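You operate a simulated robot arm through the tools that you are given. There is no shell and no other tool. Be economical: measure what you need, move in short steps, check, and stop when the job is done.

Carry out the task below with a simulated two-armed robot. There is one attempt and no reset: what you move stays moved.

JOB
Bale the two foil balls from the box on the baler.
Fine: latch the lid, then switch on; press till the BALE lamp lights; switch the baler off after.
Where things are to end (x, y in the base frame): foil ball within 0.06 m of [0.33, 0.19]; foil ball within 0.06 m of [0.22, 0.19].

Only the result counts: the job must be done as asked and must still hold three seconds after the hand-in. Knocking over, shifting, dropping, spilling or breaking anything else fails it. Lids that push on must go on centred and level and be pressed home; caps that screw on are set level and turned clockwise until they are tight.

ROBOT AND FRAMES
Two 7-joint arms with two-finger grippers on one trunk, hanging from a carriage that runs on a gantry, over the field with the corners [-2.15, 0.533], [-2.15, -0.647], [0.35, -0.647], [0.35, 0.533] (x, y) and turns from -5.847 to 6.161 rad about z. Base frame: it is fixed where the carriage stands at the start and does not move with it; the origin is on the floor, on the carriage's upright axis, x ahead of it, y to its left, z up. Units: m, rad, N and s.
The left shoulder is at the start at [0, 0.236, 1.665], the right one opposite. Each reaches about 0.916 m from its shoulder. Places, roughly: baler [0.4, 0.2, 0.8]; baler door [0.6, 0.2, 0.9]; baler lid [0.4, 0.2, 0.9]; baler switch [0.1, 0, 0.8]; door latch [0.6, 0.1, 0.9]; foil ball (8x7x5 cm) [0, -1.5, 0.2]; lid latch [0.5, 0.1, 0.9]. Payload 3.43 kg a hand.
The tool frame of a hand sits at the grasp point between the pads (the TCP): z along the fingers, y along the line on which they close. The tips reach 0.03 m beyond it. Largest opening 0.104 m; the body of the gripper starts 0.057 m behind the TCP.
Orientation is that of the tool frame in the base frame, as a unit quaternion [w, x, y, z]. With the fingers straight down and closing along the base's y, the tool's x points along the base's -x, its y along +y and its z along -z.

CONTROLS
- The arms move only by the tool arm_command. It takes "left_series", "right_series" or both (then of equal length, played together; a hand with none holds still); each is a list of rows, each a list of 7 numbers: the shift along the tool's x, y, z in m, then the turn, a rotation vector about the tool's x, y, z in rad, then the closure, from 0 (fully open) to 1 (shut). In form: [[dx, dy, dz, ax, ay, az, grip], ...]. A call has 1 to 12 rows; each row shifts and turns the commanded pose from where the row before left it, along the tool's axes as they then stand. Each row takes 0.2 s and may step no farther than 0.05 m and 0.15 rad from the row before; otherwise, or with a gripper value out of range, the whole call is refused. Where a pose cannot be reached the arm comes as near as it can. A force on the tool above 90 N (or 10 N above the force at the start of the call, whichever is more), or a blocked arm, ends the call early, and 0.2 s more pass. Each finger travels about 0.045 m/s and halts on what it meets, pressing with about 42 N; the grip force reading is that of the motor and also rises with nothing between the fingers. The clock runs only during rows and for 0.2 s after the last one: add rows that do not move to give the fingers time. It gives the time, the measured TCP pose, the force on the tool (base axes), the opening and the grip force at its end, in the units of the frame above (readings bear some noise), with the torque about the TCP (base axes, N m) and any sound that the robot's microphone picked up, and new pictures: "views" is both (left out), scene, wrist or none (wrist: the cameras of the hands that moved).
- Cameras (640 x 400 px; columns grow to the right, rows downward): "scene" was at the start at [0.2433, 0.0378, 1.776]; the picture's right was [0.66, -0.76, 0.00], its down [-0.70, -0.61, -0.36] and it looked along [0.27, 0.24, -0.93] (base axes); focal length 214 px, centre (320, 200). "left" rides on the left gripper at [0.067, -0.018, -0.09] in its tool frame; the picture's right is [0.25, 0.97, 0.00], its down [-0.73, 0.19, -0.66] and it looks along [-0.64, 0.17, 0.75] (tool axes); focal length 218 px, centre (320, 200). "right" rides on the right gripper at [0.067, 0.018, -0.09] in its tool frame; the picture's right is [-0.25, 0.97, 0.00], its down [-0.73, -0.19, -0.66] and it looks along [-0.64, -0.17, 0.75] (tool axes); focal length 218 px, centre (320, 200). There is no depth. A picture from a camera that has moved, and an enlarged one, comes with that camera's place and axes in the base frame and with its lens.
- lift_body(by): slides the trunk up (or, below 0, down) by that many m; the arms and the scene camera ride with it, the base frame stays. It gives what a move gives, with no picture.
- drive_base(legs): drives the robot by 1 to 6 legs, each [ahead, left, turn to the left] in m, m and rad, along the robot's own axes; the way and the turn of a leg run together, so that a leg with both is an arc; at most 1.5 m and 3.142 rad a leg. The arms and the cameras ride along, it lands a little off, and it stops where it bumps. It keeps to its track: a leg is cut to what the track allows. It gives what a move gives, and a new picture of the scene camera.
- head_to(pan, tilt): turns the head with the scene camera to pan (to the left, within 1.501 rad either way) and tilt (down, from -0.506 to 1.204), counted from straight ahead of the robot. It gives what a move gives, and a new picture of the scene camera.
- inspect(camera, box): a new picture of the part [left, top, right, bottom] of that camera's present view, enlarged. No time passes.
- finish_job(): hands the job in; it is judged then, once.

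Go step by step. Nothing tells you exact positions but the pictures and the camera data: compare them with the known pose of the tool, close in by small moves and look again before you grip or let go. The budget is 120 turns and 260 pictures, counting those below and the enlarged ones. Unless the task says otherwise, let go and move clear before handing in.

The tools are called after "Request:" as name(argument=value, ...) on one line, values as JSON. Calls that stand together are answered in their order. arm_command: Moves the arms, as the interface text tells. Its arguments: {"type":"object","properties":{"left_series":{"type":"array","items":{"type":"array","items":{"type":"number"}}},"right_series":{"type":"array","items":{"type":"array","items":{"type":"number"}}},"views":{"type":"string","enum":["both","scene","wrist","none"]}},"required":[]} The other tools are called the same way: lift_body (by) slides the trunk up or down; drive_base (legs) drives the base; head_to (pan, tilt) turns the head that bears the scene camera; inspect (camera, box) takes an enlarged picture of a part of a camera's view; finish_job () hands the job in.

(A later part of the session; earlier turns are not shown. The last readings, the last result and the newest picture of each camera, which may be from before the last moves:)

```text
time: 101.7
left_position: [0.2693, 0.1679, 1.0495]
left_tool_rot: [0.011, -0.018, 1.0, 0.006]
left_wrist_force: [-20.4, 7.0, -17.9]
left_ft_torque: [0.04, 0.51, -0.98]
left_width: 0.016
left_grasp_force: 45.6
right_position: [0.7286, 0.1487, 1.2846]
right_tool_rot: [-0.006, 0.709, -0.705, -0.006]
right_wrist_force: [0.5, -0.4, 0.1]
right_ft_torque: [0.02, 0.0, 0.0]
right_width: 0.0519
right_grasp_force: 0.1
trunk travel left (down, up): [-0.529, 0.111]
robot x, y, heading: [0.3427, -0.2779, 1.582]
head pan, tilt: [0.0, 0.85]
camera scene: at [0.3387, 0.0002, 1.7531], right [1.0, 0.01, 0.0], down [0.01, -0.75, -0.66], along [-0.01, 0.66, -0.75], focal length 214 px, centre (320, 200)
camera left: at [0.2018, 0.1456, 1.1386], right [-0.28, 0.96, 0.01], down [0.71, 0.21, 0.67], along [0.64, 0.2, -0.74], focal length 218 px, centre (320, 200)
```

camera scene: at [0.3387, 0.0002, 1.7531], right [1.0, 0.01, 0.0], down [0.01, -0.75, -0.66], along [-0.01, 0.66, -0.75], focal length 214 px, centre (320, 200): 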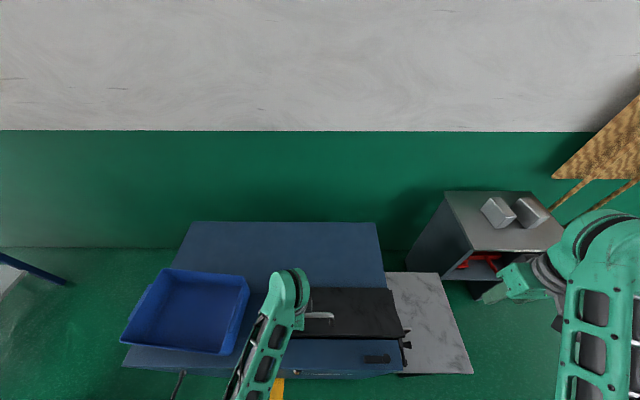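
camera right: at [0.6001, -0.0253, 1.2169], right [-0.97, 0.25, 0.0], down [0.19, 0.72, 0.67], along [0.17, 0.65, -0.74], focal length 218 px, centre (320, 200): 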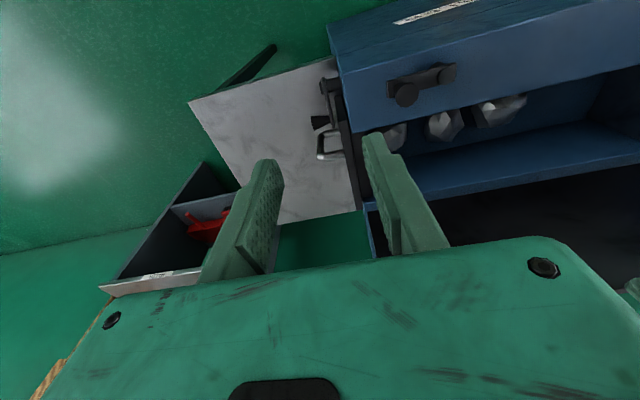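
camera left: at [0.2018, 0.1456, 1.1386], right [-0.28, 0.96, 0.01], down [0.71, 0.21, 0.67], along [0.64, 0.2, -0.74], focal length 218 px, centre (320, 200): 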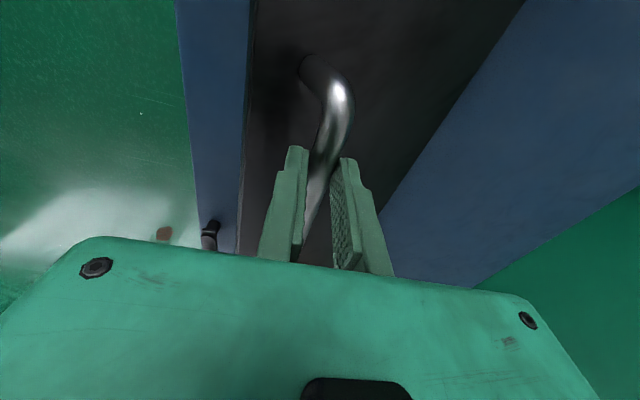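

Request:
arm_command(left_series=[[0, -0.011, 0.015, 0, 0, 0, 1], [0, -0.01, 0.015, 0, 0, 0, 1], [0, -0.006, 0.012, 0, 0, 0, 1], [0, -0.005, 0.012, 0, 0, 0, 1], [0, -0.003, 0.01, 0, 0, 0, 1], [0, 0, 0, 0, 0, 0, 1]], views="wrist")

```text
time: 103.1
left_position: [0.2738, 0.1351, 0.9889]
left_tool_rot: [0.013, -0.017, 1.0, 0.009]
left_wrist_force: [-18.0, -20.5, 32.3]
left_ft_torque: [-0.36, 0.19, -1.15]
left_width: 0.0159
left_grasp_force: 44.4
right_position: [0.7291, 0.1465, 1.2853]
right_tool_rot: [-0.005, 0.709, -0.705, -0.005]
right_wrist_force: [-0.2, -0.1, 0.5]
right_ft_torque: [0.04, -0.03, -0.01]
right_width: 0.052
right_grasp_force: 0.1
trunk travel left (down, up): [-0.529, 0.111]
robot x, y, heading: [0.3383, -0.2828, 1.58]
head pan, tilt: [0.0, 0.85]
camera left: at [0.2054, 0.1127, 1.0773], right [-0.28, 0.96, 0.01], down [0.71, 0.2, 0.68], along [0.65, 0.2, -0.73], focal length 218 px, centre (320, 200)
```

left: 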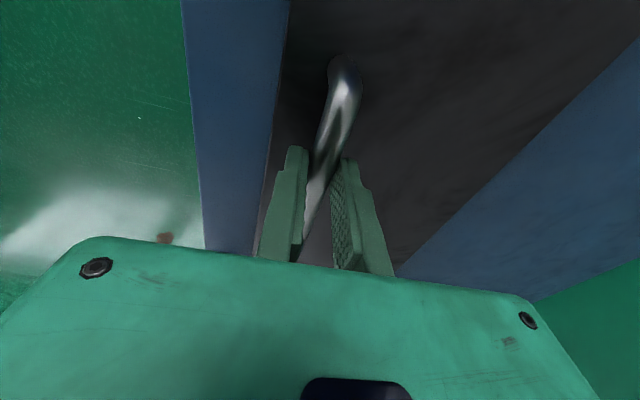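

Lid is closed. Release the handle and rise.

Request:
arm_command(left_series=[[0, 0, 0, 0, 0, 0, 0.55], [0, 0, 0, 0, 0, 0, 0.55], [0, 0, -0.03, 0, 0, 0, 0.55], [0, 0, -0.04, 0, 0, 0, 0.55], [0, 0, -0.04, 0, 0, 0, 0.55], [0, 0, 0, 0, 0, 0, 0.55]], views="scene")

Request:
inspect(camera="scene", box=[280, 280, 440, 385])

```text
time: 104.5
left_position: [0.2716, 0.1326, 1.1004]
left_tool_rot: [0.014, -0.016, 1.0, 0.007]
left_wrist_force: [0.1, 0.1, 0.0]
left_ft_torque: [0.01, 0.02, 0.03]
left_width: 0.0467
left_grasp_force: 0.0
right_position: [0.7311, 0.1488, 1.287]
right_tool_rot: [-0.007, 0.709, -0.705, -0.004]
right_wrist_force: [-0.2, 0.3, 0.7]
right_ft_torque: [0.01, 0.0, 0.0]
right_width: 0.052
right_grasp_force: 0.1
trunk travel left (down, up): [-0.529, 0.111]
robot x, y, heading: [0.3473, -0.2791, 1.582]
head pan, tilt: [0.0, 0.85]
camera scene: at [0.34, 0.0001, 1.7534], right [1.0, 0.01, 0.0], down [0.01, -0.75, -0.66], along [-0.01, 0.66, -0.75], focal length 214 px, centre (320, 200)
```

scene: 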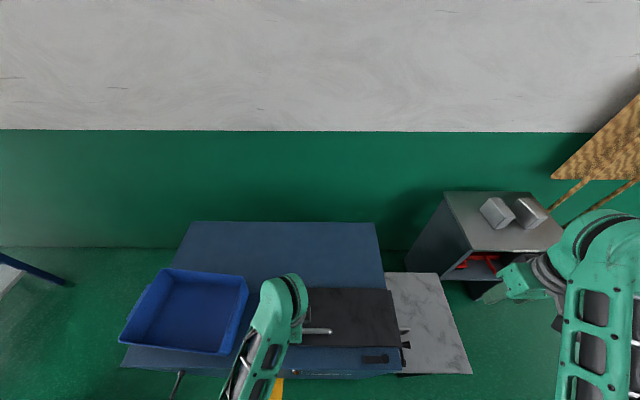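

```text
3.81 times, centred on (360, 332) of scene
camera zoom: at [0.34, 0.0001, 1.7534], right [1.0, 0.01, 0.0], down [0.01, -0.75, -0.66], along [-0.01, 0.66, -0.75], focal length 817 px, centre (168, -305)
```

zoom: 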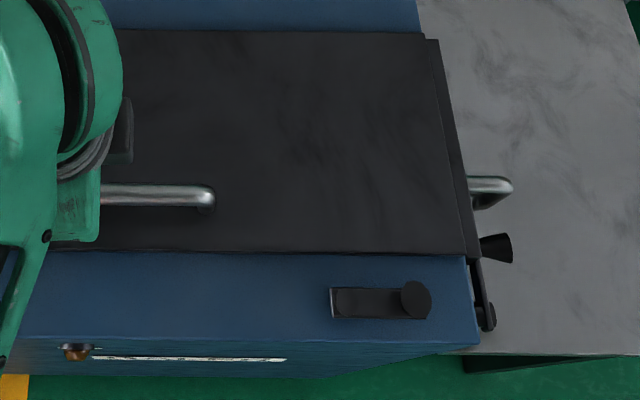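

Lid is flush. Now re-latch with the right hand: first reposition the base for comfortable reach.

Request:
drive_base(legs=[[-0.12, 0.1, 0]])

Request:
arm_command(right_series=[[0, 0.03, 0.03, 0, 0, 0, 1], [0, 0.03, 0.03, 0, 0, 0, 1], [0, 0.03, 0.035, 0, 0, 0, 1], [0, 0, 0.035, 0, 0, 0, 1], [0, 0, 0.035, 0, 0, 0, 1], [0, 0, 0.03, 0, 0, 0, 1], [0, 0, 0, 0, 0, 0, 1]])

```text
time: 105.9
left_position: [0.1747, 0.0138, 1.1014]
left_tool_rot: [0.013, -0.014, 1.0, 0.006]
left_wrist_force: [0.0, -0.6, -0.9]
left_ft_torque: [-0.02, -0.04, 0.02]
left_width: 0.0469
left_grasp_force: 0.0
right_position: [0.6348, 0.0261, 1.2854]
right_tool_rot: [-0.006, 0.708, -0.706, -0.005]
right_wrist_force: [0.4, -0.8, 0.0]
right_ft_torque: [0.01, -0.01, 0.0]
right_width: 0.0519
right_grasp_force: 0.0
trunk travel left (down, up): [-0.529, 0.111]
robot x, y, heading: [0.2443, -0.3973, 1.579]
head pan, tilt: [0.0, 0.85]
camera scene: at [0.2428, -0.12, 1.7533], right [1.0, 0.01, 0.0], down [0.0, -0.75, -0.66], along [0.0, 0.66, -0.75], focal length 214 px, centre (320, 200)
```

scene: 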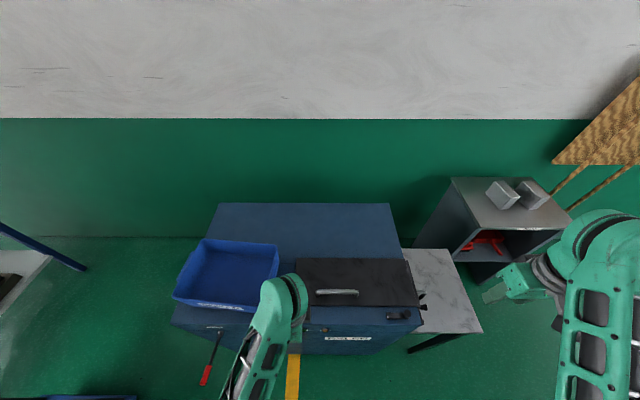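

```text
time: 107.5
left_position: [0.1758, 0.0125, 1.1004]
left_tool_rot: [0.014, -0.014, 1.0, 0.007]
left_wrist_force: [-0.6, 0.5, 0.7]
left_ft_torque: [0.02, 0.01, 0.0]
left_width: 0.0468
left_grasp_force: 0.1
right_position: [0.5466, 0.0294, 1.0923]
right_tool_rot: [-0.006, 0.708, -0.706, -0.005]
right_wrist_force: [-0.5, -0.6, 0.9]
right_ft_torque: [-0.03, 0.03, 0.02]
right_width: 0.0001
right_grasp_force: 35.4
trunk travel left (down, up): [-0.529, 0.111]
robot x, y, heading: [0.2428, -0.3995, 1.581]
head pan, tilt: [0.0, 0.85]
camera scene: at [0.2429, -0.1199, 1.7534], right [1.0, 0.01, 0.0], down [0.0, -0.75, -0.66], along [0.0, 0.66, -0.75], focal length 214 px, centre (320, 200)
camera right: at [0.5287, -0.0392, 1.1812], right [-0.97, 0.25, 0.0], down [0.19, 0.72, 0.67], along [0.17, 0.65, -0.74], focal length 218 px, centre (320, 200)
```

scene: 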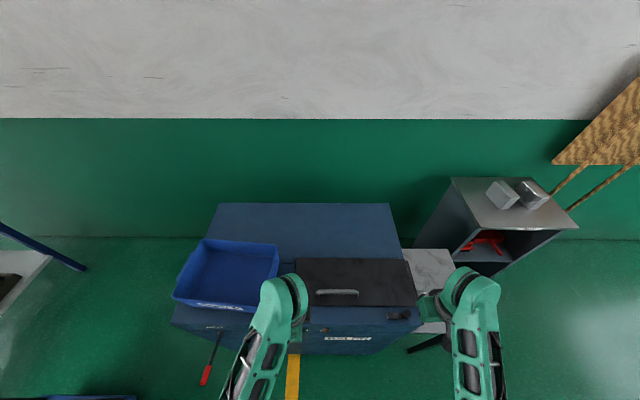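
right: 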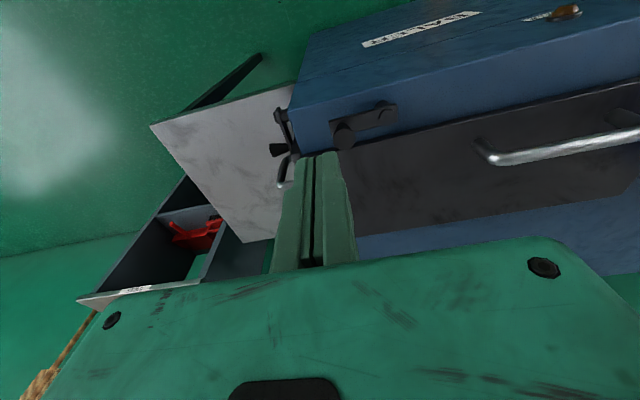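

Knob at (0.532, 0.064). Descend on its near side and push it counter-clockwise back over the lid.

Request:
arm_command(right_series=[[-0.002, 0.011, 0.036, 0, 0, 0, 1], [0, 0, 0.036, 0, 0, 0, 1], [0, 0, 0.036, 0, 0, 0, 1], [-0.016, -0.002, 0, 0, 0, 0, 1], [-0.016, -0.0025, 0, 0, 0, 0, 1], [-0.0145, 0.005, 0, 0, 0, 0, 1], [-0.014, 0.0055, 0, 0, 0, 0, 1], [-0.011, 0.011, 0, 0, 0, 0, 1], [-0.0085, 0.012, 0, 0, 0, 0, 1], [0, 0, 0, 0, 0, 0, 1]], views="wrist")

```text
time: 109.7
left_position: [0.1756, 0.0136, 1.1]
left_tool_rot: [0.012, -0.015, 1.0, 0.007]
left_wrist_force: [-0.3, 0.1, 1.3]
left_ft_torque: [0.01, 0.04, -0.02]
left_width: 0.0467
left_grasp_force: 0.2
right_position: [0.505, 0.1131, 0.9835]
right_tool_rot: [-0.007, 0.709, -0.705, -0.004]
right_wrist_force: [0.2, 0.0, -0.6]
right_ft_torque: [0.03, -0.03, 0.01]
right_width: 0.0
right_grasp_force: 35.2
trunk travel left (down, up): [-0.529, 0.111]
robot x, y, heading: [0.2432, -0.3995, 1.579]
head pan, tilt: [0.0, 0.85]
camera right: at [0.4882, 0.0442, 1.0728], right [-0.97, 0.25, 0.0], down [0.19, 0.72, 0.67], along [0.17, 0.65, -0.74], focal length 218 px, centre (320, 200)
```

right: 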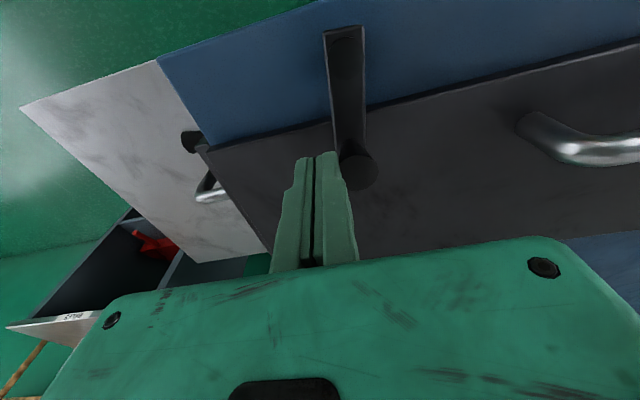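

Request:
arm_command(right_series=[[0, 0.003, 0, 0, 0, 0, 1], [0, 0.003, 0, 0, 0, 0, 1], [0, 0, 0, 0, 0, 0, 1]], views="wrist")

```text
time: 110.5
left_position: [0.1777, 0.0121, 1.0992]
left_tool_rot: [0.013, -0.015, 1.0, 0.007]
left_wrist_force: [0.5, -1.0, 0.8]
left_ft_torque: [-0.05, -0.03, 0.05]
left_width: 0.0467
left_grasp_force: 0.0
right_position: [0.4997, 0.1127, 0.984]
right_tool_rot: [-0.007, 0.709, -0.705, -0.005]
right_wrist_force: [2.3, 0.8, 1.4]
right_ft_torque: [0.01, 0.0, -0.04]
right_width: 0.0
right_grasp_force: 34.7
trunk travel left (down, up): [-0.529, 0.111]
robot x, y, heading: [0.2424, -0.4009, 1.581]
head pan, tilt: [0.0, 0.85]
camera right: at [0.4829, 0.0441, 1.0732], right [-0.97, 0.25, 0.0], down [0.19, 0.72, 0.67], along [0.17, 0.65, -0.74], focal length 218 px, centre (320, 200)
```

right: 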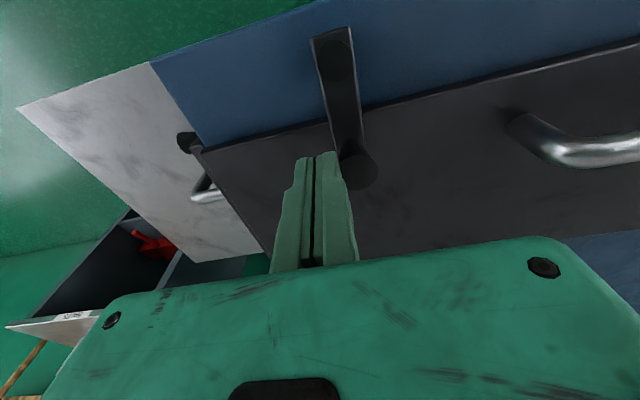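

Lid is latched. Withdraw both hands, drive back, and look at the front panel.

Request:
arm_command(right_series=[[0, -0.02, 0, 0, 0, 0, 1], [0, -0.01, -0.04, 0, 0, 0, 1], [0, 0, -0.05, 0, 0, 0, 0.5], [0, 0, -0.05, 0, 0, 0, 0.5], [0, 0, 0, 0, 0, 0, 0.5]], views="none")

Request:
drive_base(legs=[[-0.22, 0.12, 0]])

Request:
inspect(camera="scene", box=[180, 200, 440, 350])

```text
time: 111.7
left_position: [0.1761, 0.0129, 1.1006]
left_tool_rot: [0.013, -0.014, 1.0, 0.007]
left_wrist_force: [-0.2, 0.3, -0.3]
left_ft_torque: [0.01, 0.01, -0.02]
left_width: 0.0472
left_grasp_force: 0.1
right_position: [0.53, 0.1107, 1.1232]
right_tool_rot: [-0.005, 0.708, -0.706, -0.004]
right_wrist_force: [0.2, -0.2, -0.6]
right_ft_torque: [-0.03, 0.0, 0.0]
right_width: 0.052
right_grasp_force: 0.2
trunk travel left (down, up): [-0.529, 0.111]
robot x, y, heading: [0.2441, -0.3992, 1.576]
head pan, tilt: [0.0, 0.85]
```

```text
time: 113.5
left_position: [0.0585, -0.2091, 1.0999]
left_tool_rot: [0.013, -0.016, 1.0, 0.006]
left_wrist_force: [-0.4, -0.2, 0.1]
left_ft_torque: [-0.01, 0.0, 0.02]
left_width: 0.0465
left_grasp_force: 0.1
right_position: [0.4099, -0.1104, 1.1231]
right_tool_rot: [-0.007, 0.709, -0.705, -0.005]
right_wrist_force: [0.6, -0.5, 0.6]
right_ft_torque: [0.05, 0.02, -0.01]
right_width: 0.052
right_grasp_force: 0.0
trunk travel left (down, up): [-0.529, 0.111]
robot x, y, heading: [0.1284, -0.6205, 1.579]
head pan, tilt: [0.0, 0.85]
camera scene: at [0.1252, -0.3416, 1.7533], right [1.0, 0.01, 0.0], down [0.01, -0.75, -0.66], along [-0.01, 0.66, -0.75], focal length 214 px, centre (320, 200)
```

scene: 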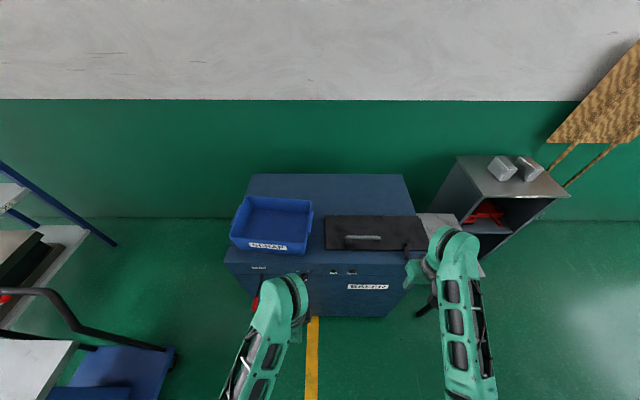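

```text
2.46 times, centred on (310, 275) of scene
camera zoom: at [0.1252, -0.3416, 1.7533], right [1.0, 0.01, 0.0], down [0.01, -0.75, -0.66], along [-0.01, 0.66, -0.75], focal length 528 px, centre (345, 15)
```

zoom: 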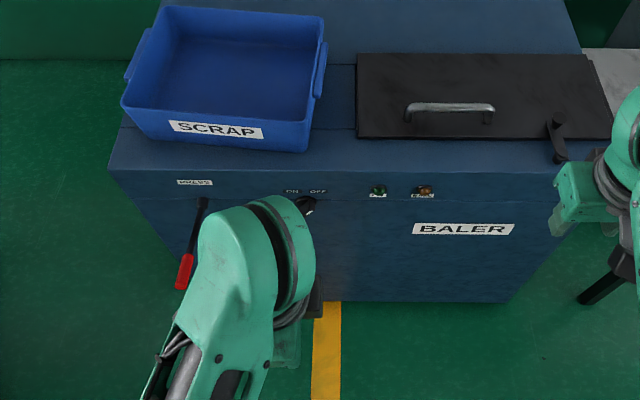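

The box is turned about 7° (its right-front corner sits ~3 cm too far toward −y). I'll nudge that corner back with the closed left fingers: first drive ahead.

Request:
drive_base(legs=[[0.15, 0, 0]])

Request:
arm_command(left_series=[[0.005, 0.025, 0.025, 0, 0, 0, 1], [0.004, 0.025, 0.03, 0, 0, 0, 1], [0.004, 0.025, 0.03, 0, 0, 0, 1], [0, 0, 0, 0, 0, 0, 1]])

```text
time: 114.9
left_position: [0.0552, -0.0584, 1.1012]
left_tool_rot: [0.014, -0.017, 1.0, 0.008]
left_wrist_force: [0.4, -0.3, -0.2]
left_ft_torque: [-0.01, 0.02, 0.0]
left_width: 0.0468
left_grasp_force: 0.1
right_position: [0.4075, 0.0415, 1.1227]
right_tool_rot: [-0.006, 0.71, -0.704, -0.004]
right_wrist_force: [-0.3, 0.6, -0.9]
right_ft_torque: [0.04, 0.02, 0.0]
right_width: 0.0521
right_grasp_force: 0.1
trunk travel left (down, up): [-0.529, 0.111]
robot x, y, heading: [0.1285, -0.4695, 1.582]
head pan, tilt: [0.0, 0.85]
camera scene: at [0.1227, -0.1918, 1.7535], right [1.0, 0.01, 0.0], down [0.01, -0.75, -0.66], along [-0.01, 0.66, -0.75], focal length 214 px, centre (320, 200)
```

scene: 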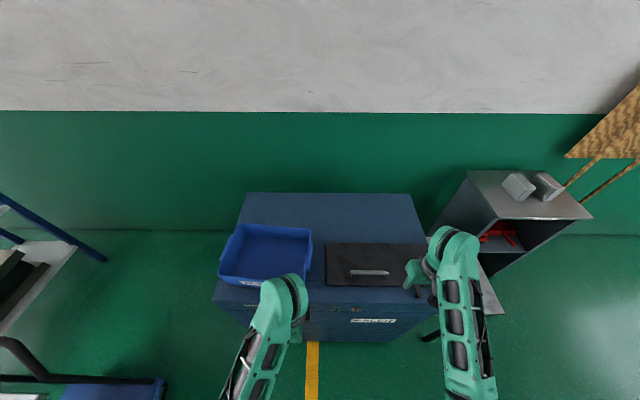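

```text
time: 115.9
left_position: [0.0414, 0.0163, 1.017]
left_tool_rot: [0.012, -0.017, 1.0, 0.008]
left_wrist_force: [0.4, 0.2, 0.1]
left_ft_torque: [0.0, 0.01, -0.01]
left_width: 0.0001
left_grasp_force: 34.9
right_position: [0.4081, 0.0402, 1.1224]
right_tool_rot: [-0.006, 0.71, -0.704, -0.004]
right_wrist_force: [-0.4, -0.8, -0.4]
right_ft_torque: [-0.01, 0.02, 0.02]
right_width: 0.0518
right_grasp_force: 0.0
trunk travel left (down, up): [-0.529, 0.111]
robot x, y, heading: [0.1271, -0.4747, 1.579]
head pan, tilt: [0.0, 0.85]
camera scene: at [0.1227, -0.192, 1.7533], right [1.0, 0.01, 0.0], down [0.01, -0.75, -0.66], along [-0.01, 0.66, -0.75], focal length 214 px, centre (320, 200)
camera left: at [-0.0265, -0.0054, 1.1048], right [-0.29, 0.96, 0.01], down [0.71, 0.21, 0.68], along [0.65, 0.2, -0.73], focal length 218 px, centre (320, 200)
```

scene: 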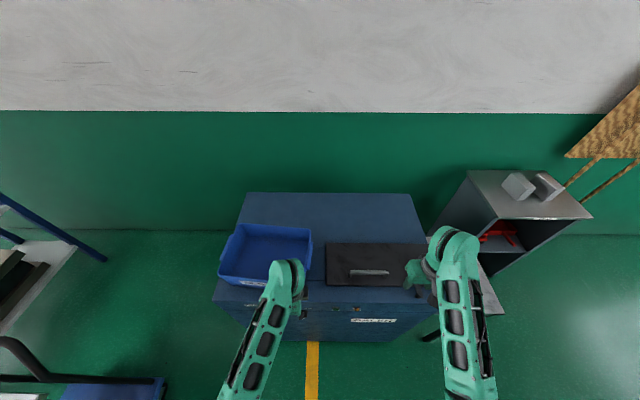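
left: 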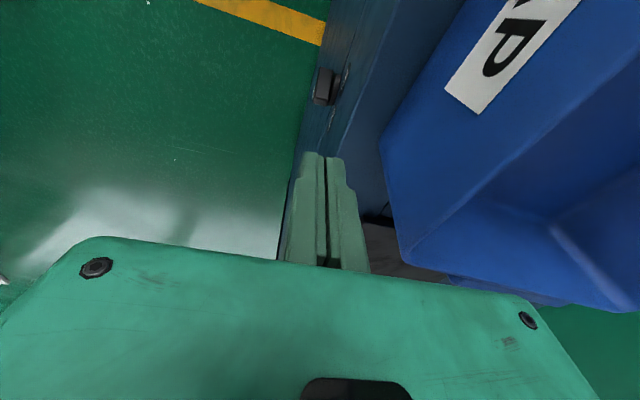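

Request:
arm_command(left_series=[[0, 0.02, 0, 0, 0, 0, 1], [0, 0.02, 0, 0, 0, 0, 1], [0, 0.015, 0, 0, 0, 0, 1], [0, 0.012, 0, 0, 0, 0, 1], [0, 0.01, 0, 0, 0, 0, 1], [0, 0, 0, 0, 0, 0, 1], [0, -0.03, 0, 0, 0, 0, 1], [0, -0.05, 0, 0, 0, 0, 1], [0, -0.04, 0, 0, 0, 0, 1], [0, 0, 0, 0, 0, 0, 1]])

Request:
inspect(camera="scene", box=[200, 200, 360, 300])

```text
time: 118.1
left_position: [0.0439, -0.028, 1.0149]
left_tool_rot: [0.013, -0.017, 1.0, 0.007]
left_wrist_force: [1.1, -0.3, -0.2]
left_ft_torque: [-0.02, -0.02, 0.01]
left_width: 0.0
left_grasp_force: 34.9
right_position: [0.407, 0.041, 1.1225]
right_tool_rot: [-0.006, 0.71, -0.704, -0.005]
right_wrist_force: [0.6, 0.0, 0.2]
right_ft_torque: [0.01, 0.0, 0.0]
right_width: 0.0521
right_grasp_force: 0.0
trunk travel left (down, up): [-0.529, 0.111]
robot x, y, heading: [0.1245, -0.4707, 1.582]
head pan, tilt: [0.0, 0.85]
camera scene: at [0.1228, -0.1919, 1.7534], right [1.0, 0.01, 0.0], down [0.01, -0.75, -0.66], along [-0.01, 0.66, -0.75], focal length 214 px, centre (320, 200)
camera left: at [-0.0257, -0.0486, 1.1041], right [-0.29, 0.96, 0.01], down [0.71, 0.21, 0.68], along [0.65, 0.2, -0.73], focal length 218 px, centre (320, 200)
```

scene: 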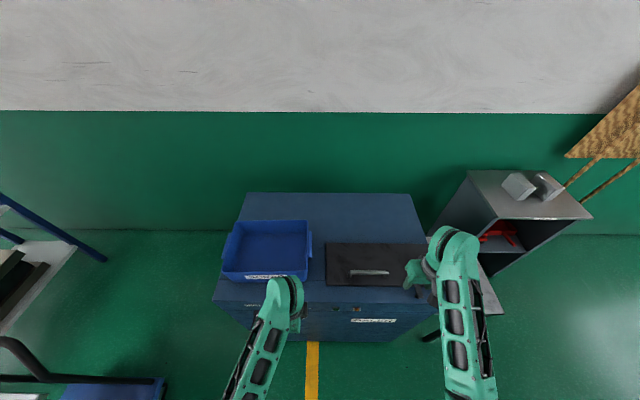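
left: 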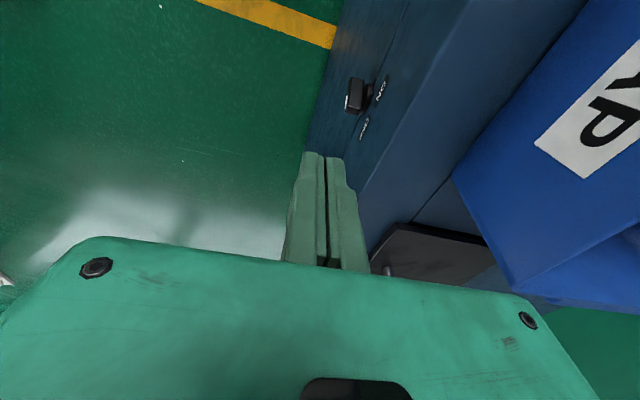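

```text
4.00 times, centred on (280, 250) of scene
camera zoom: at [0.1228, -0.1919, 1.7534], right [1.0, 0.01, 0.0], down [0.01, -0.75, -0.66], along [-0.01, 0.66, -0.75], focal length 858 px, centre (480, 0)
```

zoom: 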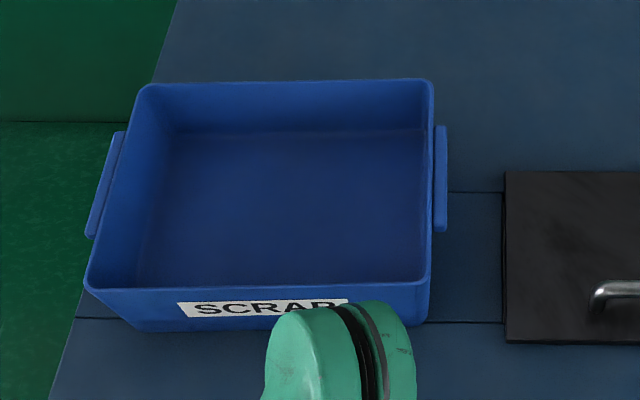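

The box is aligned again. Now look at the switch.

Request:
inspect(camera="left", box=[310, 60, 430, 150])

Request:
inspect(camera="right", box=[320, 0, 640, 200])

```text
4.44 times, centred on (370, 105) of left
camera zoom: at [-0.0257, -0.0486, 1.1041], right [-0.29, 0.96, 0.01], down [0.71, 0.21, 0.68], along [0.65, 0.2, -0.73], focal length 970 px, centre (98, 622)
```

zoom: 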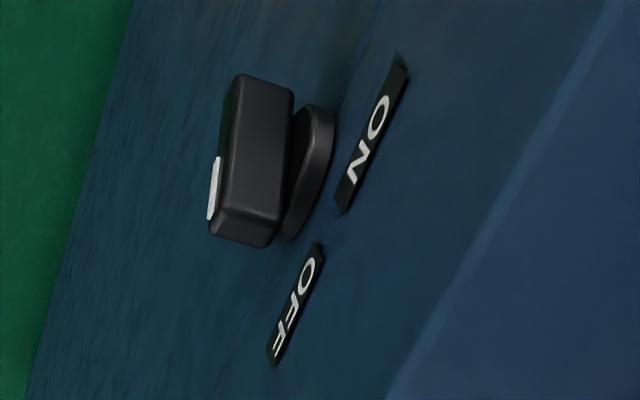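

```text
2.00 times, centred on (480, 100) of right
camera zoom: at [0.3914, -0.0275, 1.211], right [-0.97, 0.24, 0.0], down [0.18, 0.72, 0.67], along [0.16, 0.65, -0.74], focal length 436 px, centre (0, 400)
```

zoom: 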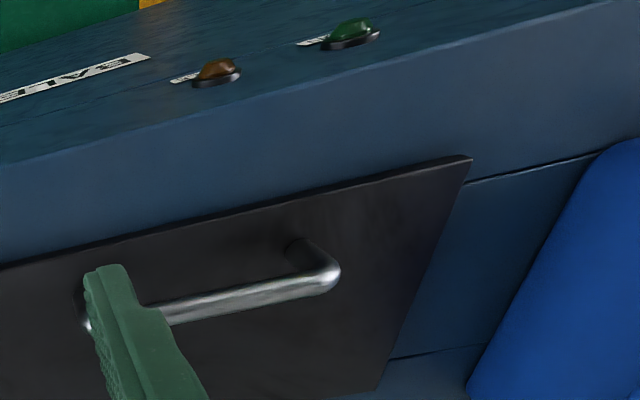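

The switch is a bar knob (mark toward OFF, at +x). I'll move the left hand aside (turning it back to neutral) and bring the right hand in front of the panel for a close look.

Request:
arm_command(left_series=[[0.03, -0.02, 0, 0, 0, 0, 1], [0.045, -0.02, 0, 0, 0, 0, 1], [0.045, -0.015, 0, 0, 0, 0, 1], [0.045, 0, 0, 0, 0, 0, 1], [0.045, 0, 0, 0, 0, -0.15, 0.5], [0, 0, 0, 0, 0, -0.15, 0.5], [0, 0, 0, 0, 0, -0.15, 0.5], [0, 0, 0, 0, 0, -0.15, 0.5], [0, 0, 0, 0, 0, -0.15, 0.5], [0, 0, 0, 0, 0, -0.15, 0.5], [0, 0, 0, 0, 0, -0.15, 0.5], [0, 0, 0, 0, 0, -0.15, 0.5]], right_series=[[0.02, 0.015, 0, 0, 0, 0, 1], [0.02, 0.015, 0, 0, 0, 0, 1], [0.02, 0.015, 0, 0, 0, 0, 1], [0.02, 0.02, 0.01, 0, 0, 0, 1], [0.02, 0.025, 0.01, 0, 0, 0, 1], [0.02, 0.03, 0.02, 0, 0, 0, 1], [0.02, 0.03, 0.02, 0, 0, 0, 1], [0.02, 0.03, 0.02, 0, 0, 0, 1], [0, 0.03, 0.02, 0, 0, 0, 1], [0, 0.03, 0.02, 0, 0, 0, 1], [0, 0.03, 0.02, 0, 0, 0, 1], [0, 0.02, 0, 0, 0, 0, 1]])

```text
time: 120.7
left_position: [-0.1629, -0.0893, 1.0084]
left_tool_rot: [0.015, -0.579, 0.815, -0.002]
left_wrist_force: [0.6, 0.2, 0.0]
left_ft_torque: [0.03, 0.01, 0.02]
left_width: 0.0521
left_grasp_force: 0.0
right_position: [0.1315, -0.1195, 0.9865]
right_tool_rot: [-0.005, 0.71, -0.704, -0.003]
right_wrist_force: [0.2, -0.1, 0.6]
right_ft_torque: [0.02, 0.01, 0.01]
right_width: 0.0001
right_grasp_force: 34.8
right hand out of reach, approached as far as the arm can: row 12
trunk travel left (down, up): [-0.529, 0.111]
robot x, y, heading: [0.122, -0.4699, 1.587]
head pan, tilt: [0.0, 0.85]
camera scene: at [0.123, -0.1922, 1.7533], right [1.0, 0.01, 0.0], down [0.01, -0.75, -0.66], along [-0.01, 0.66, -0.75], focal length 214 px, centre (320, 200)
camera right: at [0.1142, -0.1881, 1.0757], right [-0.97, 0.24, 0.0], down [0.18, 0.72, 0.67], along [0.16, 0.65, -0.74], focal length 218 px, centre (320, 200)
camera left: at [-0.1713, -0.1608, 1.0982], right [-1.0, 0.08, -0.02], down [0.04, 0.74, 0.67], along [0.07, 0.66, -0.74], focal length 218 px, centre (320, 200)
```

scene: 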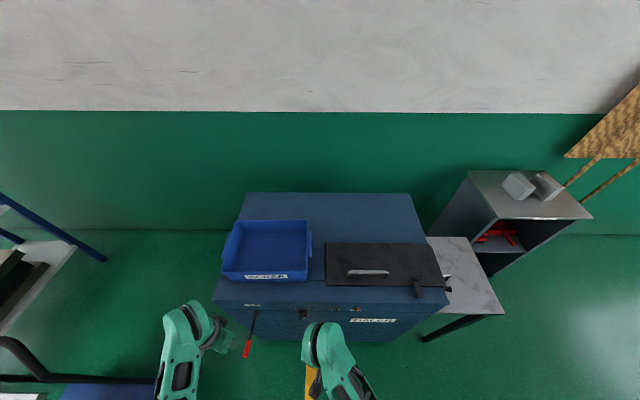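
right: 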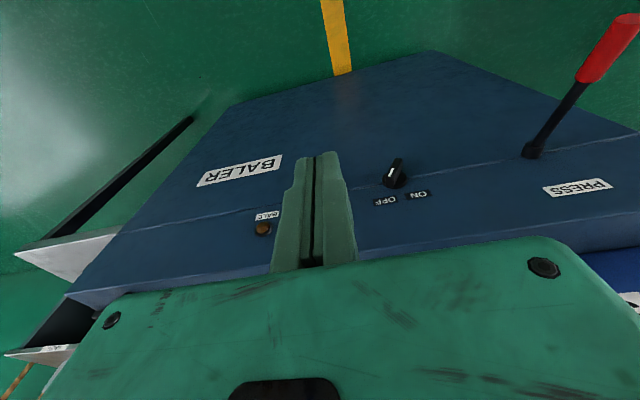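
left: 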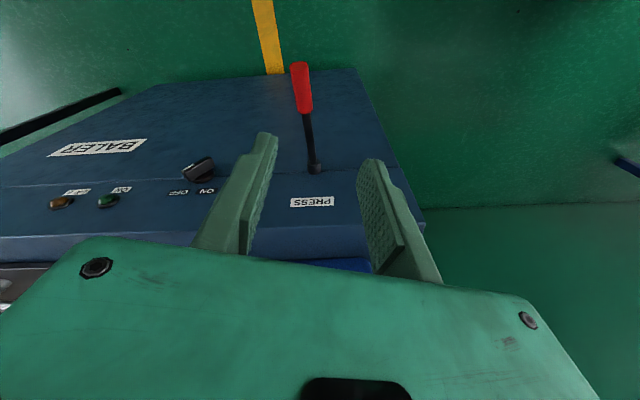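

Request:
inspect(camera="right", box=[350, 140, 450, 215])

Request:
inspect(camera="left", box=[160, 50, 360, 220])

Request:
inspect(camera="scene", box=[200, 280, 400, 400])

```text
5.33 times, centred on (400, 178) of right
camera zoom: at [0.1142, -0.1881, 1.0757], right [-0.97, 0.24, 0.0], down [0.18, 0.72, 0.67], along [0.16, 0.65, -0.74], focal length 1164 px, centre (-107, 320)
```

zoom: 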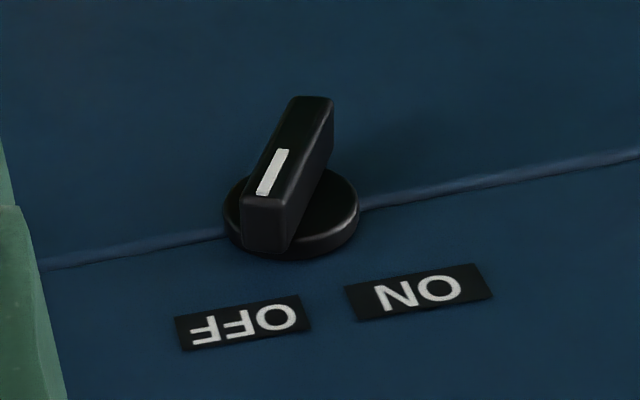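

```text
2.35 times, centred on (260, 135) of left
camera zoom: at [-0.1713, -0.1608, 1.0982], right [-1.0, 0.08, -0.02], down [0.04, 0.74, 0.67], along [0.07, 0.66, -0.74], focal length 514 px, centre (461, 353)
```

zoom: 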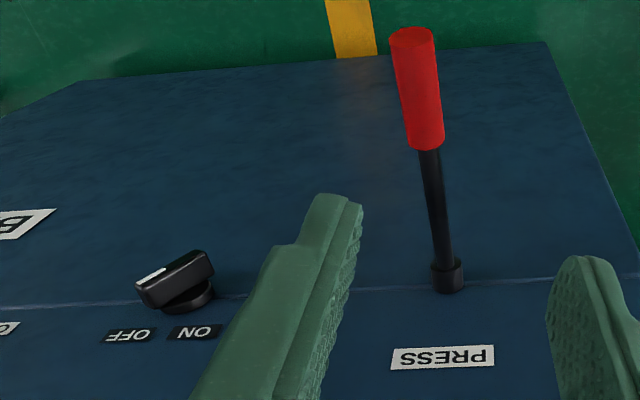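

```text
3.20 times, centred on (300, 340) of scene
camera zoom: at [0.123, -0.1922, 1.7533], right [1.0, 0.01, 0.0], down [0.01, -0.75, -0.66], along [-0.01, 0.66, -0.75], focal length 686 px, centre (384, -248)
```

zoom: 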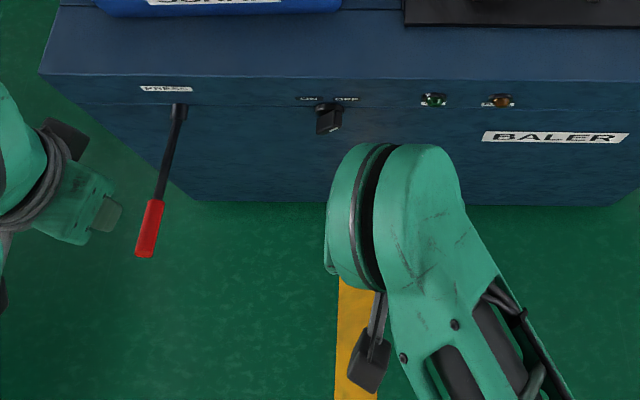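

Triangulated: knob centre (0.049, 0.039, 0.802), bar protruding to y≈0.017; the PRESS lever sticks out from (-0.138, 0.04, 0.79) to about (-0.139, -0.11, 0.83). I'll move the left hand aside from the lever, then lower the trunk 0.15 with the right hand kept high.

Request:
arm_command(left_series=[[0, 0, -0.02, 0, 0, -0.15, 0.5], [0, 0, -0.03, 0, 0, -0.15, 0.5], [0, 0, -0.03, 0, 0, -0.07, 0.5], [0, 0.04, 0, 0, 0, 0, 0.5], [0, 0.04, 0, 0, 0, 0, 0.5], [0, 0.03, 0, 0, 0, 0, 0.5], [0, 0, 0, 0, 0, 0, 0.5]], right_series=[[-0.02, 0.005, -0.02, 0, 0, 0, 1], [-0.023, 0.005, -0.02, 0, 0, 0, 1], [-0.023, 0.005, -0.02, 0, 0, 0, 1], [-0.023, 0.005, -0.02, 0, 0, 0, 1], [-0.023, 0.005, 0, 0, 0, 0, 1], [-0.022, 0.007, 0, 0, 0, 0, 1], [0, 0, 0, 0, 0, 0, 1]], views="none")

```text
time: 122.3
left_position: [-0.2761, -0.0935, 1.0843]
left_tool_rot: [-0.014, 0.719, -0.695, 0.004]
left_wrist_force: [0.2, 0.8, 1.0]
left_ft_torque: [-0.02, 0.02, -0.05]
left_width: 0.052
left_grasp_force: 0.1
right_position: [0.1003, 0.0127, 1.0684]
right_tool_rot: [-0.006, 0.711, -0.703, -0.004]
right_wrist_force: [0.6, -0.4, 0.5]
right_ft_torque: [-0.01, 0.03, 0.0]
right_width: 0.0
right_grasp_force: 34.5
trunk travel left (down, up): [-0.529, 0.111]
robot x, y, heading: [0.1272, -0.4728, 1.584]
head pan, tilt: [0.0, 0.85]
```

Request:
lift_body(by=-0.15)

Request:
arm_command(right_series=[[0, 0, 0, 0, 0, 0, 1]], views="both")

```text
time: 124.0
left_position: [-0.2754, -0.0939, 0.935]
left_tool_rot: [-0.015, 0.718, -0.696, 0.004]
left_wrist_force: [-0.6, -0.5, -0.1]
left_ft_torque: [-0.02, -0.01, 0.01]
left_width: 0.0522
left_grasp_force: 0.0
right_position: [0.0993, 0.0143, 0.9186]
right_tool_rot: [-0.006, 0.71, -0.704, -0.004]
right_wrist_force: [0.2, -0.4, 0.8]
right_ft_torque: [0.0, 0.01, 0.03]
right_width: 0.0
right_grasp_force: 34.5
trunk travel left (down, up): [-0.379, 0.261]
robot x, y, heading: [0.1258, -0.4733, 1.584]
head pan, tilt: [0.0, 0.85]
```

```text
time: 124.5
left_position: [-0.2766, -0.0947, 0.9355]
left_tool_rot: [-0.015, 0.719, -0.695, 0.004]
left_wrist_force: [0.6, -0.8, -0.5]
left_ft_torque: [-0.03, 0.02, 0.02]
left_width: 0.052
left_grasp_force: 0.1
right_position: [0.098, 0.0134, 0.919]
right_tool_rot: [-0.006, 0.71, -0.704, -0.005]
right_wrist_force: [0.9, 0.4, 1.0]
right_ft_torque: [-0.01, -0.01, -0.01]
right_width: 0.0002
right_grasp_force: 34.2
trunk travel left (down, up): [-0.379, 0.261]
robot x, y, heading: [0.1263, -0.471, 1.581]
head pan, tilt: [0.0, 0.85]
camera scene: at [0.1227, -0.192, 1.6034], right [1.0, 0.01, 0.0], down [0.01, -0.75, -0.66], along [-0.01, 0.66, -0.75], focal length 214 px, centre (320, 200)
camera right: at [0.0817, -0.0554, 1.0076], right [-0.97, 0.24, 0.0], down [0.18, 0.72, 0.67], along [0.16, 0.65, -0.74], focal length 218 px, centre (320, 200)
```

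scene: 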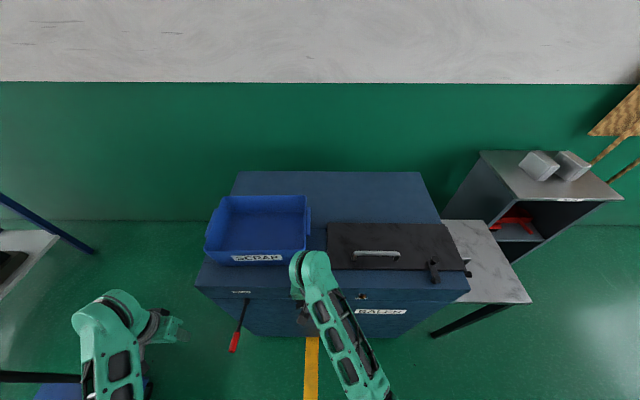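
right: 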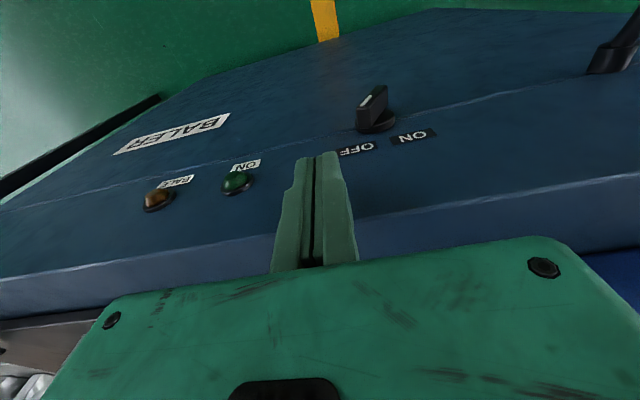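

Request:
arm_command(right_series=[[-0.002, 0, 0.04, 0, 0, 0, 1], [0, 0, 0.037, 0, 0, 0, 1], [0, 0, 0, 0, 0, 0, 1]], views="wrist")

```text
time: 125.3
left_position: [-0.2723, -0.0983, 0.9336]
left_tool_rot: [-0.014, 0.718, -0.696, 0.007]
left_wrist_force: [0.8, 0.2, 0.1]
left_ft_torque: [0.0, -0.04, 0.0]
left_width: 0.052
left_grasp_force: 0.0
right_position: [0.0974, 0.0205, 0.8544]
right_tool_rot: [-0.01, 0.707, -0.707, -0.016]
right_wrist_force: [11.0, -26.7, 28.0]
right_ft_torque: [2.17, -0.78, 0.03]
right_width: 0.0002
right_grasp_force: 34.6
trunk travel left (down, up): [-0.379, 0.261]
robot x, y, heading: [0.1262, -0.4751, 1.583]
head pan, tilt: [0.0, 0.85]
stopped in row 3 (right hand): the force on the tool passed its limit at 92 N (the readings are from after the stop); the commanded pose is now the measured one
camera right: at [0.0808, -0.0495, 0.9413], right [-0.97, 0.25, 0.02], down [0.2, 0.71, 0.68], along [0.16, 0.66, -0.73], focal length 218 px, centre (320, 200)
```

right: 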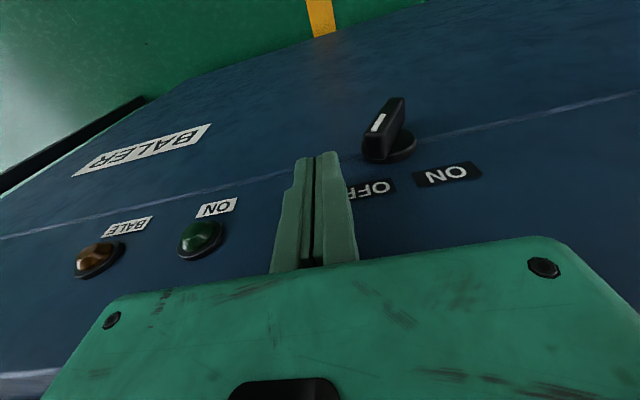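

The gripper body touched the top edge; I'll raise, tilt the fingers ~17° toward the panel and go down again.

Request:
arm_command(right_series=[[0.008, 0, -0.03, 0, 0, 0, 1], [0, 0, 0, 0, -0.15, 0, 1], [0, 0, 0, 0, -0.15, 0, 1], [0.006, 0, 0.019, 0, 0, 0, 1], [0.006, 0, 0.019, 0, 0, 0, 1], [0, 0, 0, 0, 0, 0, 1]], views="wrist")

```text
time: 126.7
left_position: [-0.2758, -0.0935, 0.9353]
left_tool_rot: [-0.015, 0.718, -0.696, 0.005]
left_wrist_force: [-0.4, -0.3, 0.5]
left_ft_torque: [0.01, 0.02, 0.01]
left_width: 0.0519
left_grasp_force: 0.0
right_position: [0.1449, 0.0148, 0.9114]
right_tool_rot: [0.114, -0.697, 0.698, 0.12]
right_wrist_force: [0.5, -0.8, -0.3]
right_ft_torque: [0.0, 0.0, 0.0]
right_width: 0.0
right_grasp_force: 34.7
right hand out of reach, approached as far as the arm can: row 2, 3, 4, 5
trunk travel left (down, up): [-0.379, 0.261]
robot x, y, heading: [0.1263, -0.4731, 1.585]
head pan, tilt: [0.0, 0.85]
camera right: at [0.1286, -0.0783, 0.9748], right [-0.97, 0.24, 0.09], down [0.2, 0.47, 0.86], along [0.16, 0.85, -0.51], focal length 218 px, centre (320, 200)
```

right: 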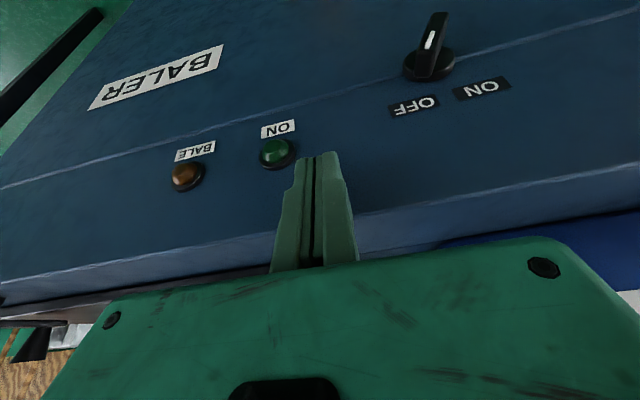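

Reach is awkward from here. I'll raise both hands, tuck the left hand inward, and shift the base 0.13 m left for a straighter right-arm approach.

Request:
arm_command(left_series=[[0, 0, -0.04, 0, 0, 0, 0.5], [0, 0, -0.04, 0, 0, 0, 0.5], [0, -0.04, 0, 0, 0, 0, 0.5], [0, -0.04, 0, 0, 0, 0, 0.5], [0, -0.04, 0, 0, 0, 0, 0.5]], right_series=[[0, 0, -0.03, 0, 0, 0, 1], [0, 0, -0.03, 0, 0, 0, 1], [0, 0, 0, 0, 0, 0, 1], [0, 0, 0, 0, 0, 0, 1], [0, 0, 0, 0, 0, 0, 1]], views="none")

Request:
drive_base(legs=[[0, 0.13, 0]])

```text
time: 127.9
left_position: [-0.1565, -0.0905, 1.0186]
left_tool_rot: [-0.014, 0.717, -0.696, 0.003]
left_wrist_force: [-0.2, 0.9, -0.1]
left_ft_torque: [0.0, 0.03, 0.01]
left_width: 0.052
left_grasp_force: 0.0
right_position: [0.1458, -0.0033, 0.969]
right_tool_rot: [-0.114, 0.697, -0.697, -0.121]
right_wrist_force: [0.6, -0.4, 0.3]
right_ft_torque: [0.01, 0.02, -0.01]
right_width: 0.0001
right_grasp_force: 34.4
trunk travel left (down, up): [-0.379, 0.261]
robot x, y, heading: [0.1234, -0.4683, 1.588]
head pan, tilt: [0.0, 0.85]
```

```text
time: 129.2
left_position: [-0.2882, -0.0911, 1.0194]
left_tool_rot: [-0.014, 0.717, -0.697, 0.004]
left_wrist_force: [-0.5, -0.3, 0.1]
left_ft_torque: [0.02, -0.06, 0.02]
left_width: 0.0517
left_grasp_force: 0.0
right_position: [0.0157, -0.0062, 0.9687]
right_tool_rot: [0.114, -0.697, 0.697, 0.121]
right_wrist_force: [0.2, 0.6, 1.6]
right_ft_torque: [0.04, -0.05, -0.02]
right_width: 0.0
right_grasp_force: 34.4
trunk travel left (down, up): [-0.379, 0.261]
robot x, y, heading: [-0.0015, -0.4755, 1.585]
head pan, tilt: [0.0, 0.85]
camera scene: at [-0.0068, -0.1942, 1.6034], right [1.0, 0.01, 0.0], down [0.01, -0.75, -0.66], along [-0.01, 0.66, -0.75], focal length 214 px, centre (320, 200)
```

scene: 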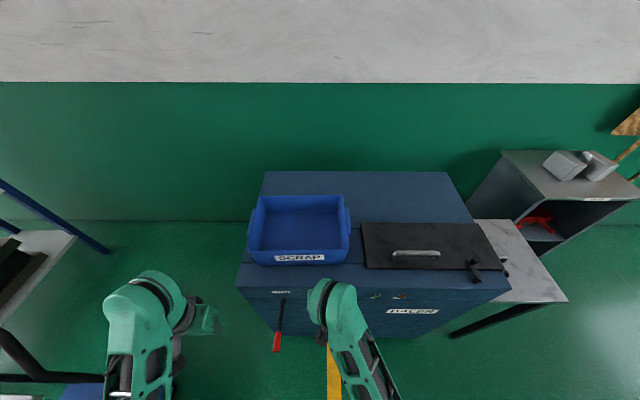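

Request:
arm_command(right_series=[[0, -0.041, 0, 0, 0, 0, 1], [0, -0.04, 0, 0, 0, 0, 1], [0.0066, 0, 0.0313, 0, 0, 0, 1], [0.0066, 0, 0.0313, 0, 0, 0, 1], [0.0066, 0, 0.0313, 0, 0, 0, 1], [0.0066, 0, 0.0313, 0, 0, 0, 1], [0, 0, 0, 0, 0, 0, 1]], views="wrist")

```text
time: 130.8
left_position: [-0.2873, -0.0902, 1.018]
left_tool_rot: [-0.014, 0.717, -0.697, 0.004]
left_wrist_force: [-0.1, -0.7, -0.5]
left_ft_torque: [0.03, -0.02, -0.01]
left_width: 0.052
left_grasp_force: 0.0
right_position: [0.0964, 0.0123, 0.8411]
right_tool_rot: [0.114, -0.696, 0.698, 0.12]
right_wrist_force: [0.3, 0.9, -0.5]
right_ft_torque: [0.0, 0.01, 0.01]
right_width: 0.0
right_grasp_force: 34.8
trunk travel left (down, up): [-0.379, 0.261]
robot x, y, heading: [-0.0021, -0.4759, 1.585]
head pan, tilt: [0.0, 0.85]
camera right: at [0.0803, -0.0813, 0.9041], right [-0.97, 0.24, 0.09], down [0.2, 0.47, 0.86], along [0.16, 0.85, -0.51], focal length 218 px, centre (320, 200)
```

right: 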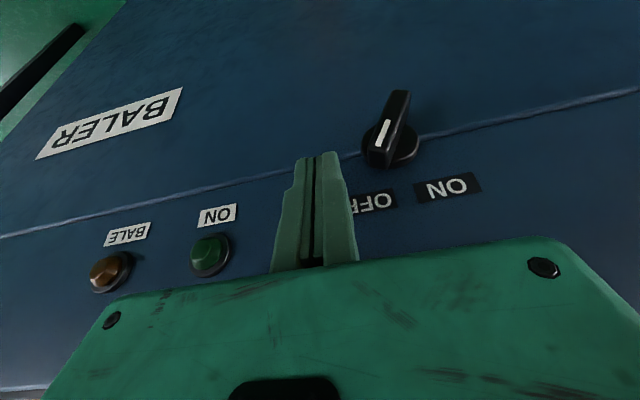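

Good view. Lower 6 mm and push the marked end of the bar toward −x (ON).

Request:
arm_command(right_series=[[0.002, 0, 0.0057, 0, 0, 0, 1], [0, 0.009, 0, 0, 0, 0, 1], [0, 0.009, 0, 0, 0, 0, 1], [0, 0.009, 0, 0, 0, 0, 1], [0, 0.008, 0, 0, 0, 0, 1], [0, 0, 0, 0, 0, 0, 1]], views="wrist")

```text
time: 132.2
left_position: [-0.2877, -0.0905, 1.0176]
left_tool_rot: [-0.014, 0.718, -0.696, 0.004]
left_wrist_force: [0.9, 0.0, 0.9]
left_ft_torque: [-0.02, 0.01, -0.04]
left_width: 0.052
left_grasp_force: 0.0
right_position: [0.072, 0.0091, 0.8521]
right_tool_rot: [-0.114, 0.698, -0.697, -0.121]
right_wrist_force: [0.4, -0.2, 0.2]
right_ft_torque: [0.0, -0.02, 0.01]
right_width: 0.0
right_grasp_force: 34.6
right hand out of reach, approached as far as the arm can: row 3, 4, 5
trunk travel left (down, up): [-0.379, 0.261]
robot x, y, heading: [-0.008, -0.4733, 1.585]
head pan, tilt: [0.0, 0.85]
camera right: at [0.0562, -0.0837, 0.9151], right [-0.97, 0.24, 0.09], down [0.2, 0.48, 0.86], along [0.16, 0.85, -0.51], focal length 218 px, centre (320, 200)
```

right: 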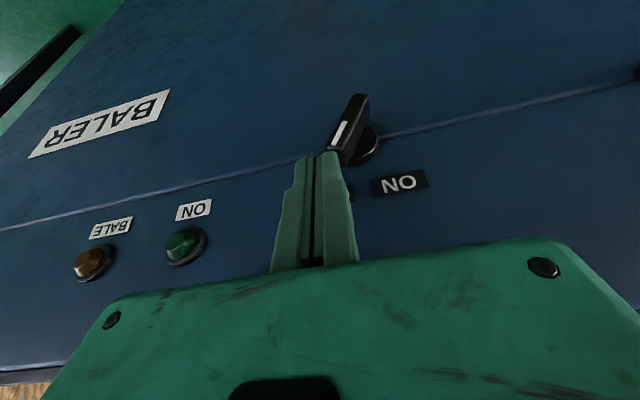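

The arm limit again; I'll lift off, shift the base another 0.1 m left, and retry.

Request:
arm_command(right_series=[[0, -0.02, -0.01, 0, 0, 0, 1], [0, -0.01, -0.05, 0, 0, 0, 1], [0, 0, -0.04, 0, 0, 0, 1]], left_series=[[0, -0.04, 0, 0, 0, 0, 0.5], [0, -0.04, 0, 0, 0, 0, 0.5], [0, -0.02, 0, 0, 0, 0, 0.5]], views="none")

Request:
drive_base(legs=[[0, 0.1, 0]])

```text
refused: row 2 steps farther than a row can; nothing moved
```

```text
time: 133.4
left_position: [-0.3866, -0.0922, 1.0192]
left_tool_rot: [-0.014, 0.717, -0.697, 0.005]
left_wrist_force: [0.0, -0.8, 0.4]
left_ft_torque: [-0.01, -0.03, 0.01]
left_width: 0.0518
left_grasp_force: 0.1
right_position: [-0.026, 0.0081, 0.8516]
right_tool_rot: [0.113, -0.697, 0.698, 0.121]
right_wrist_force: [-1.0, 0.0, -0.5]
right_ft_torque: [-0.04, -0.03, -0.02]
right_width: 0.0001
right_grasp_force: 34.2
trunk travel left (down, up): [-0.379, 0.261]
robot x, y, heading: [-0.1029, -0.4753, 1.582]
head pan, tilt: [0.0, 0.85]
camera scene: at [-0.1051, -0.1952, 1.6034], right [1.0, 0.01, 0.0], down [0.01, -0.75, -0.66], along [-0.01, 0.66, -0.75], focal length 214 px, centre (320, 200)
```

scene: 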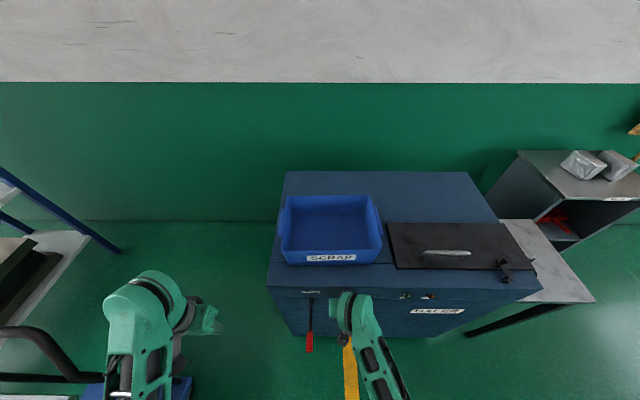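

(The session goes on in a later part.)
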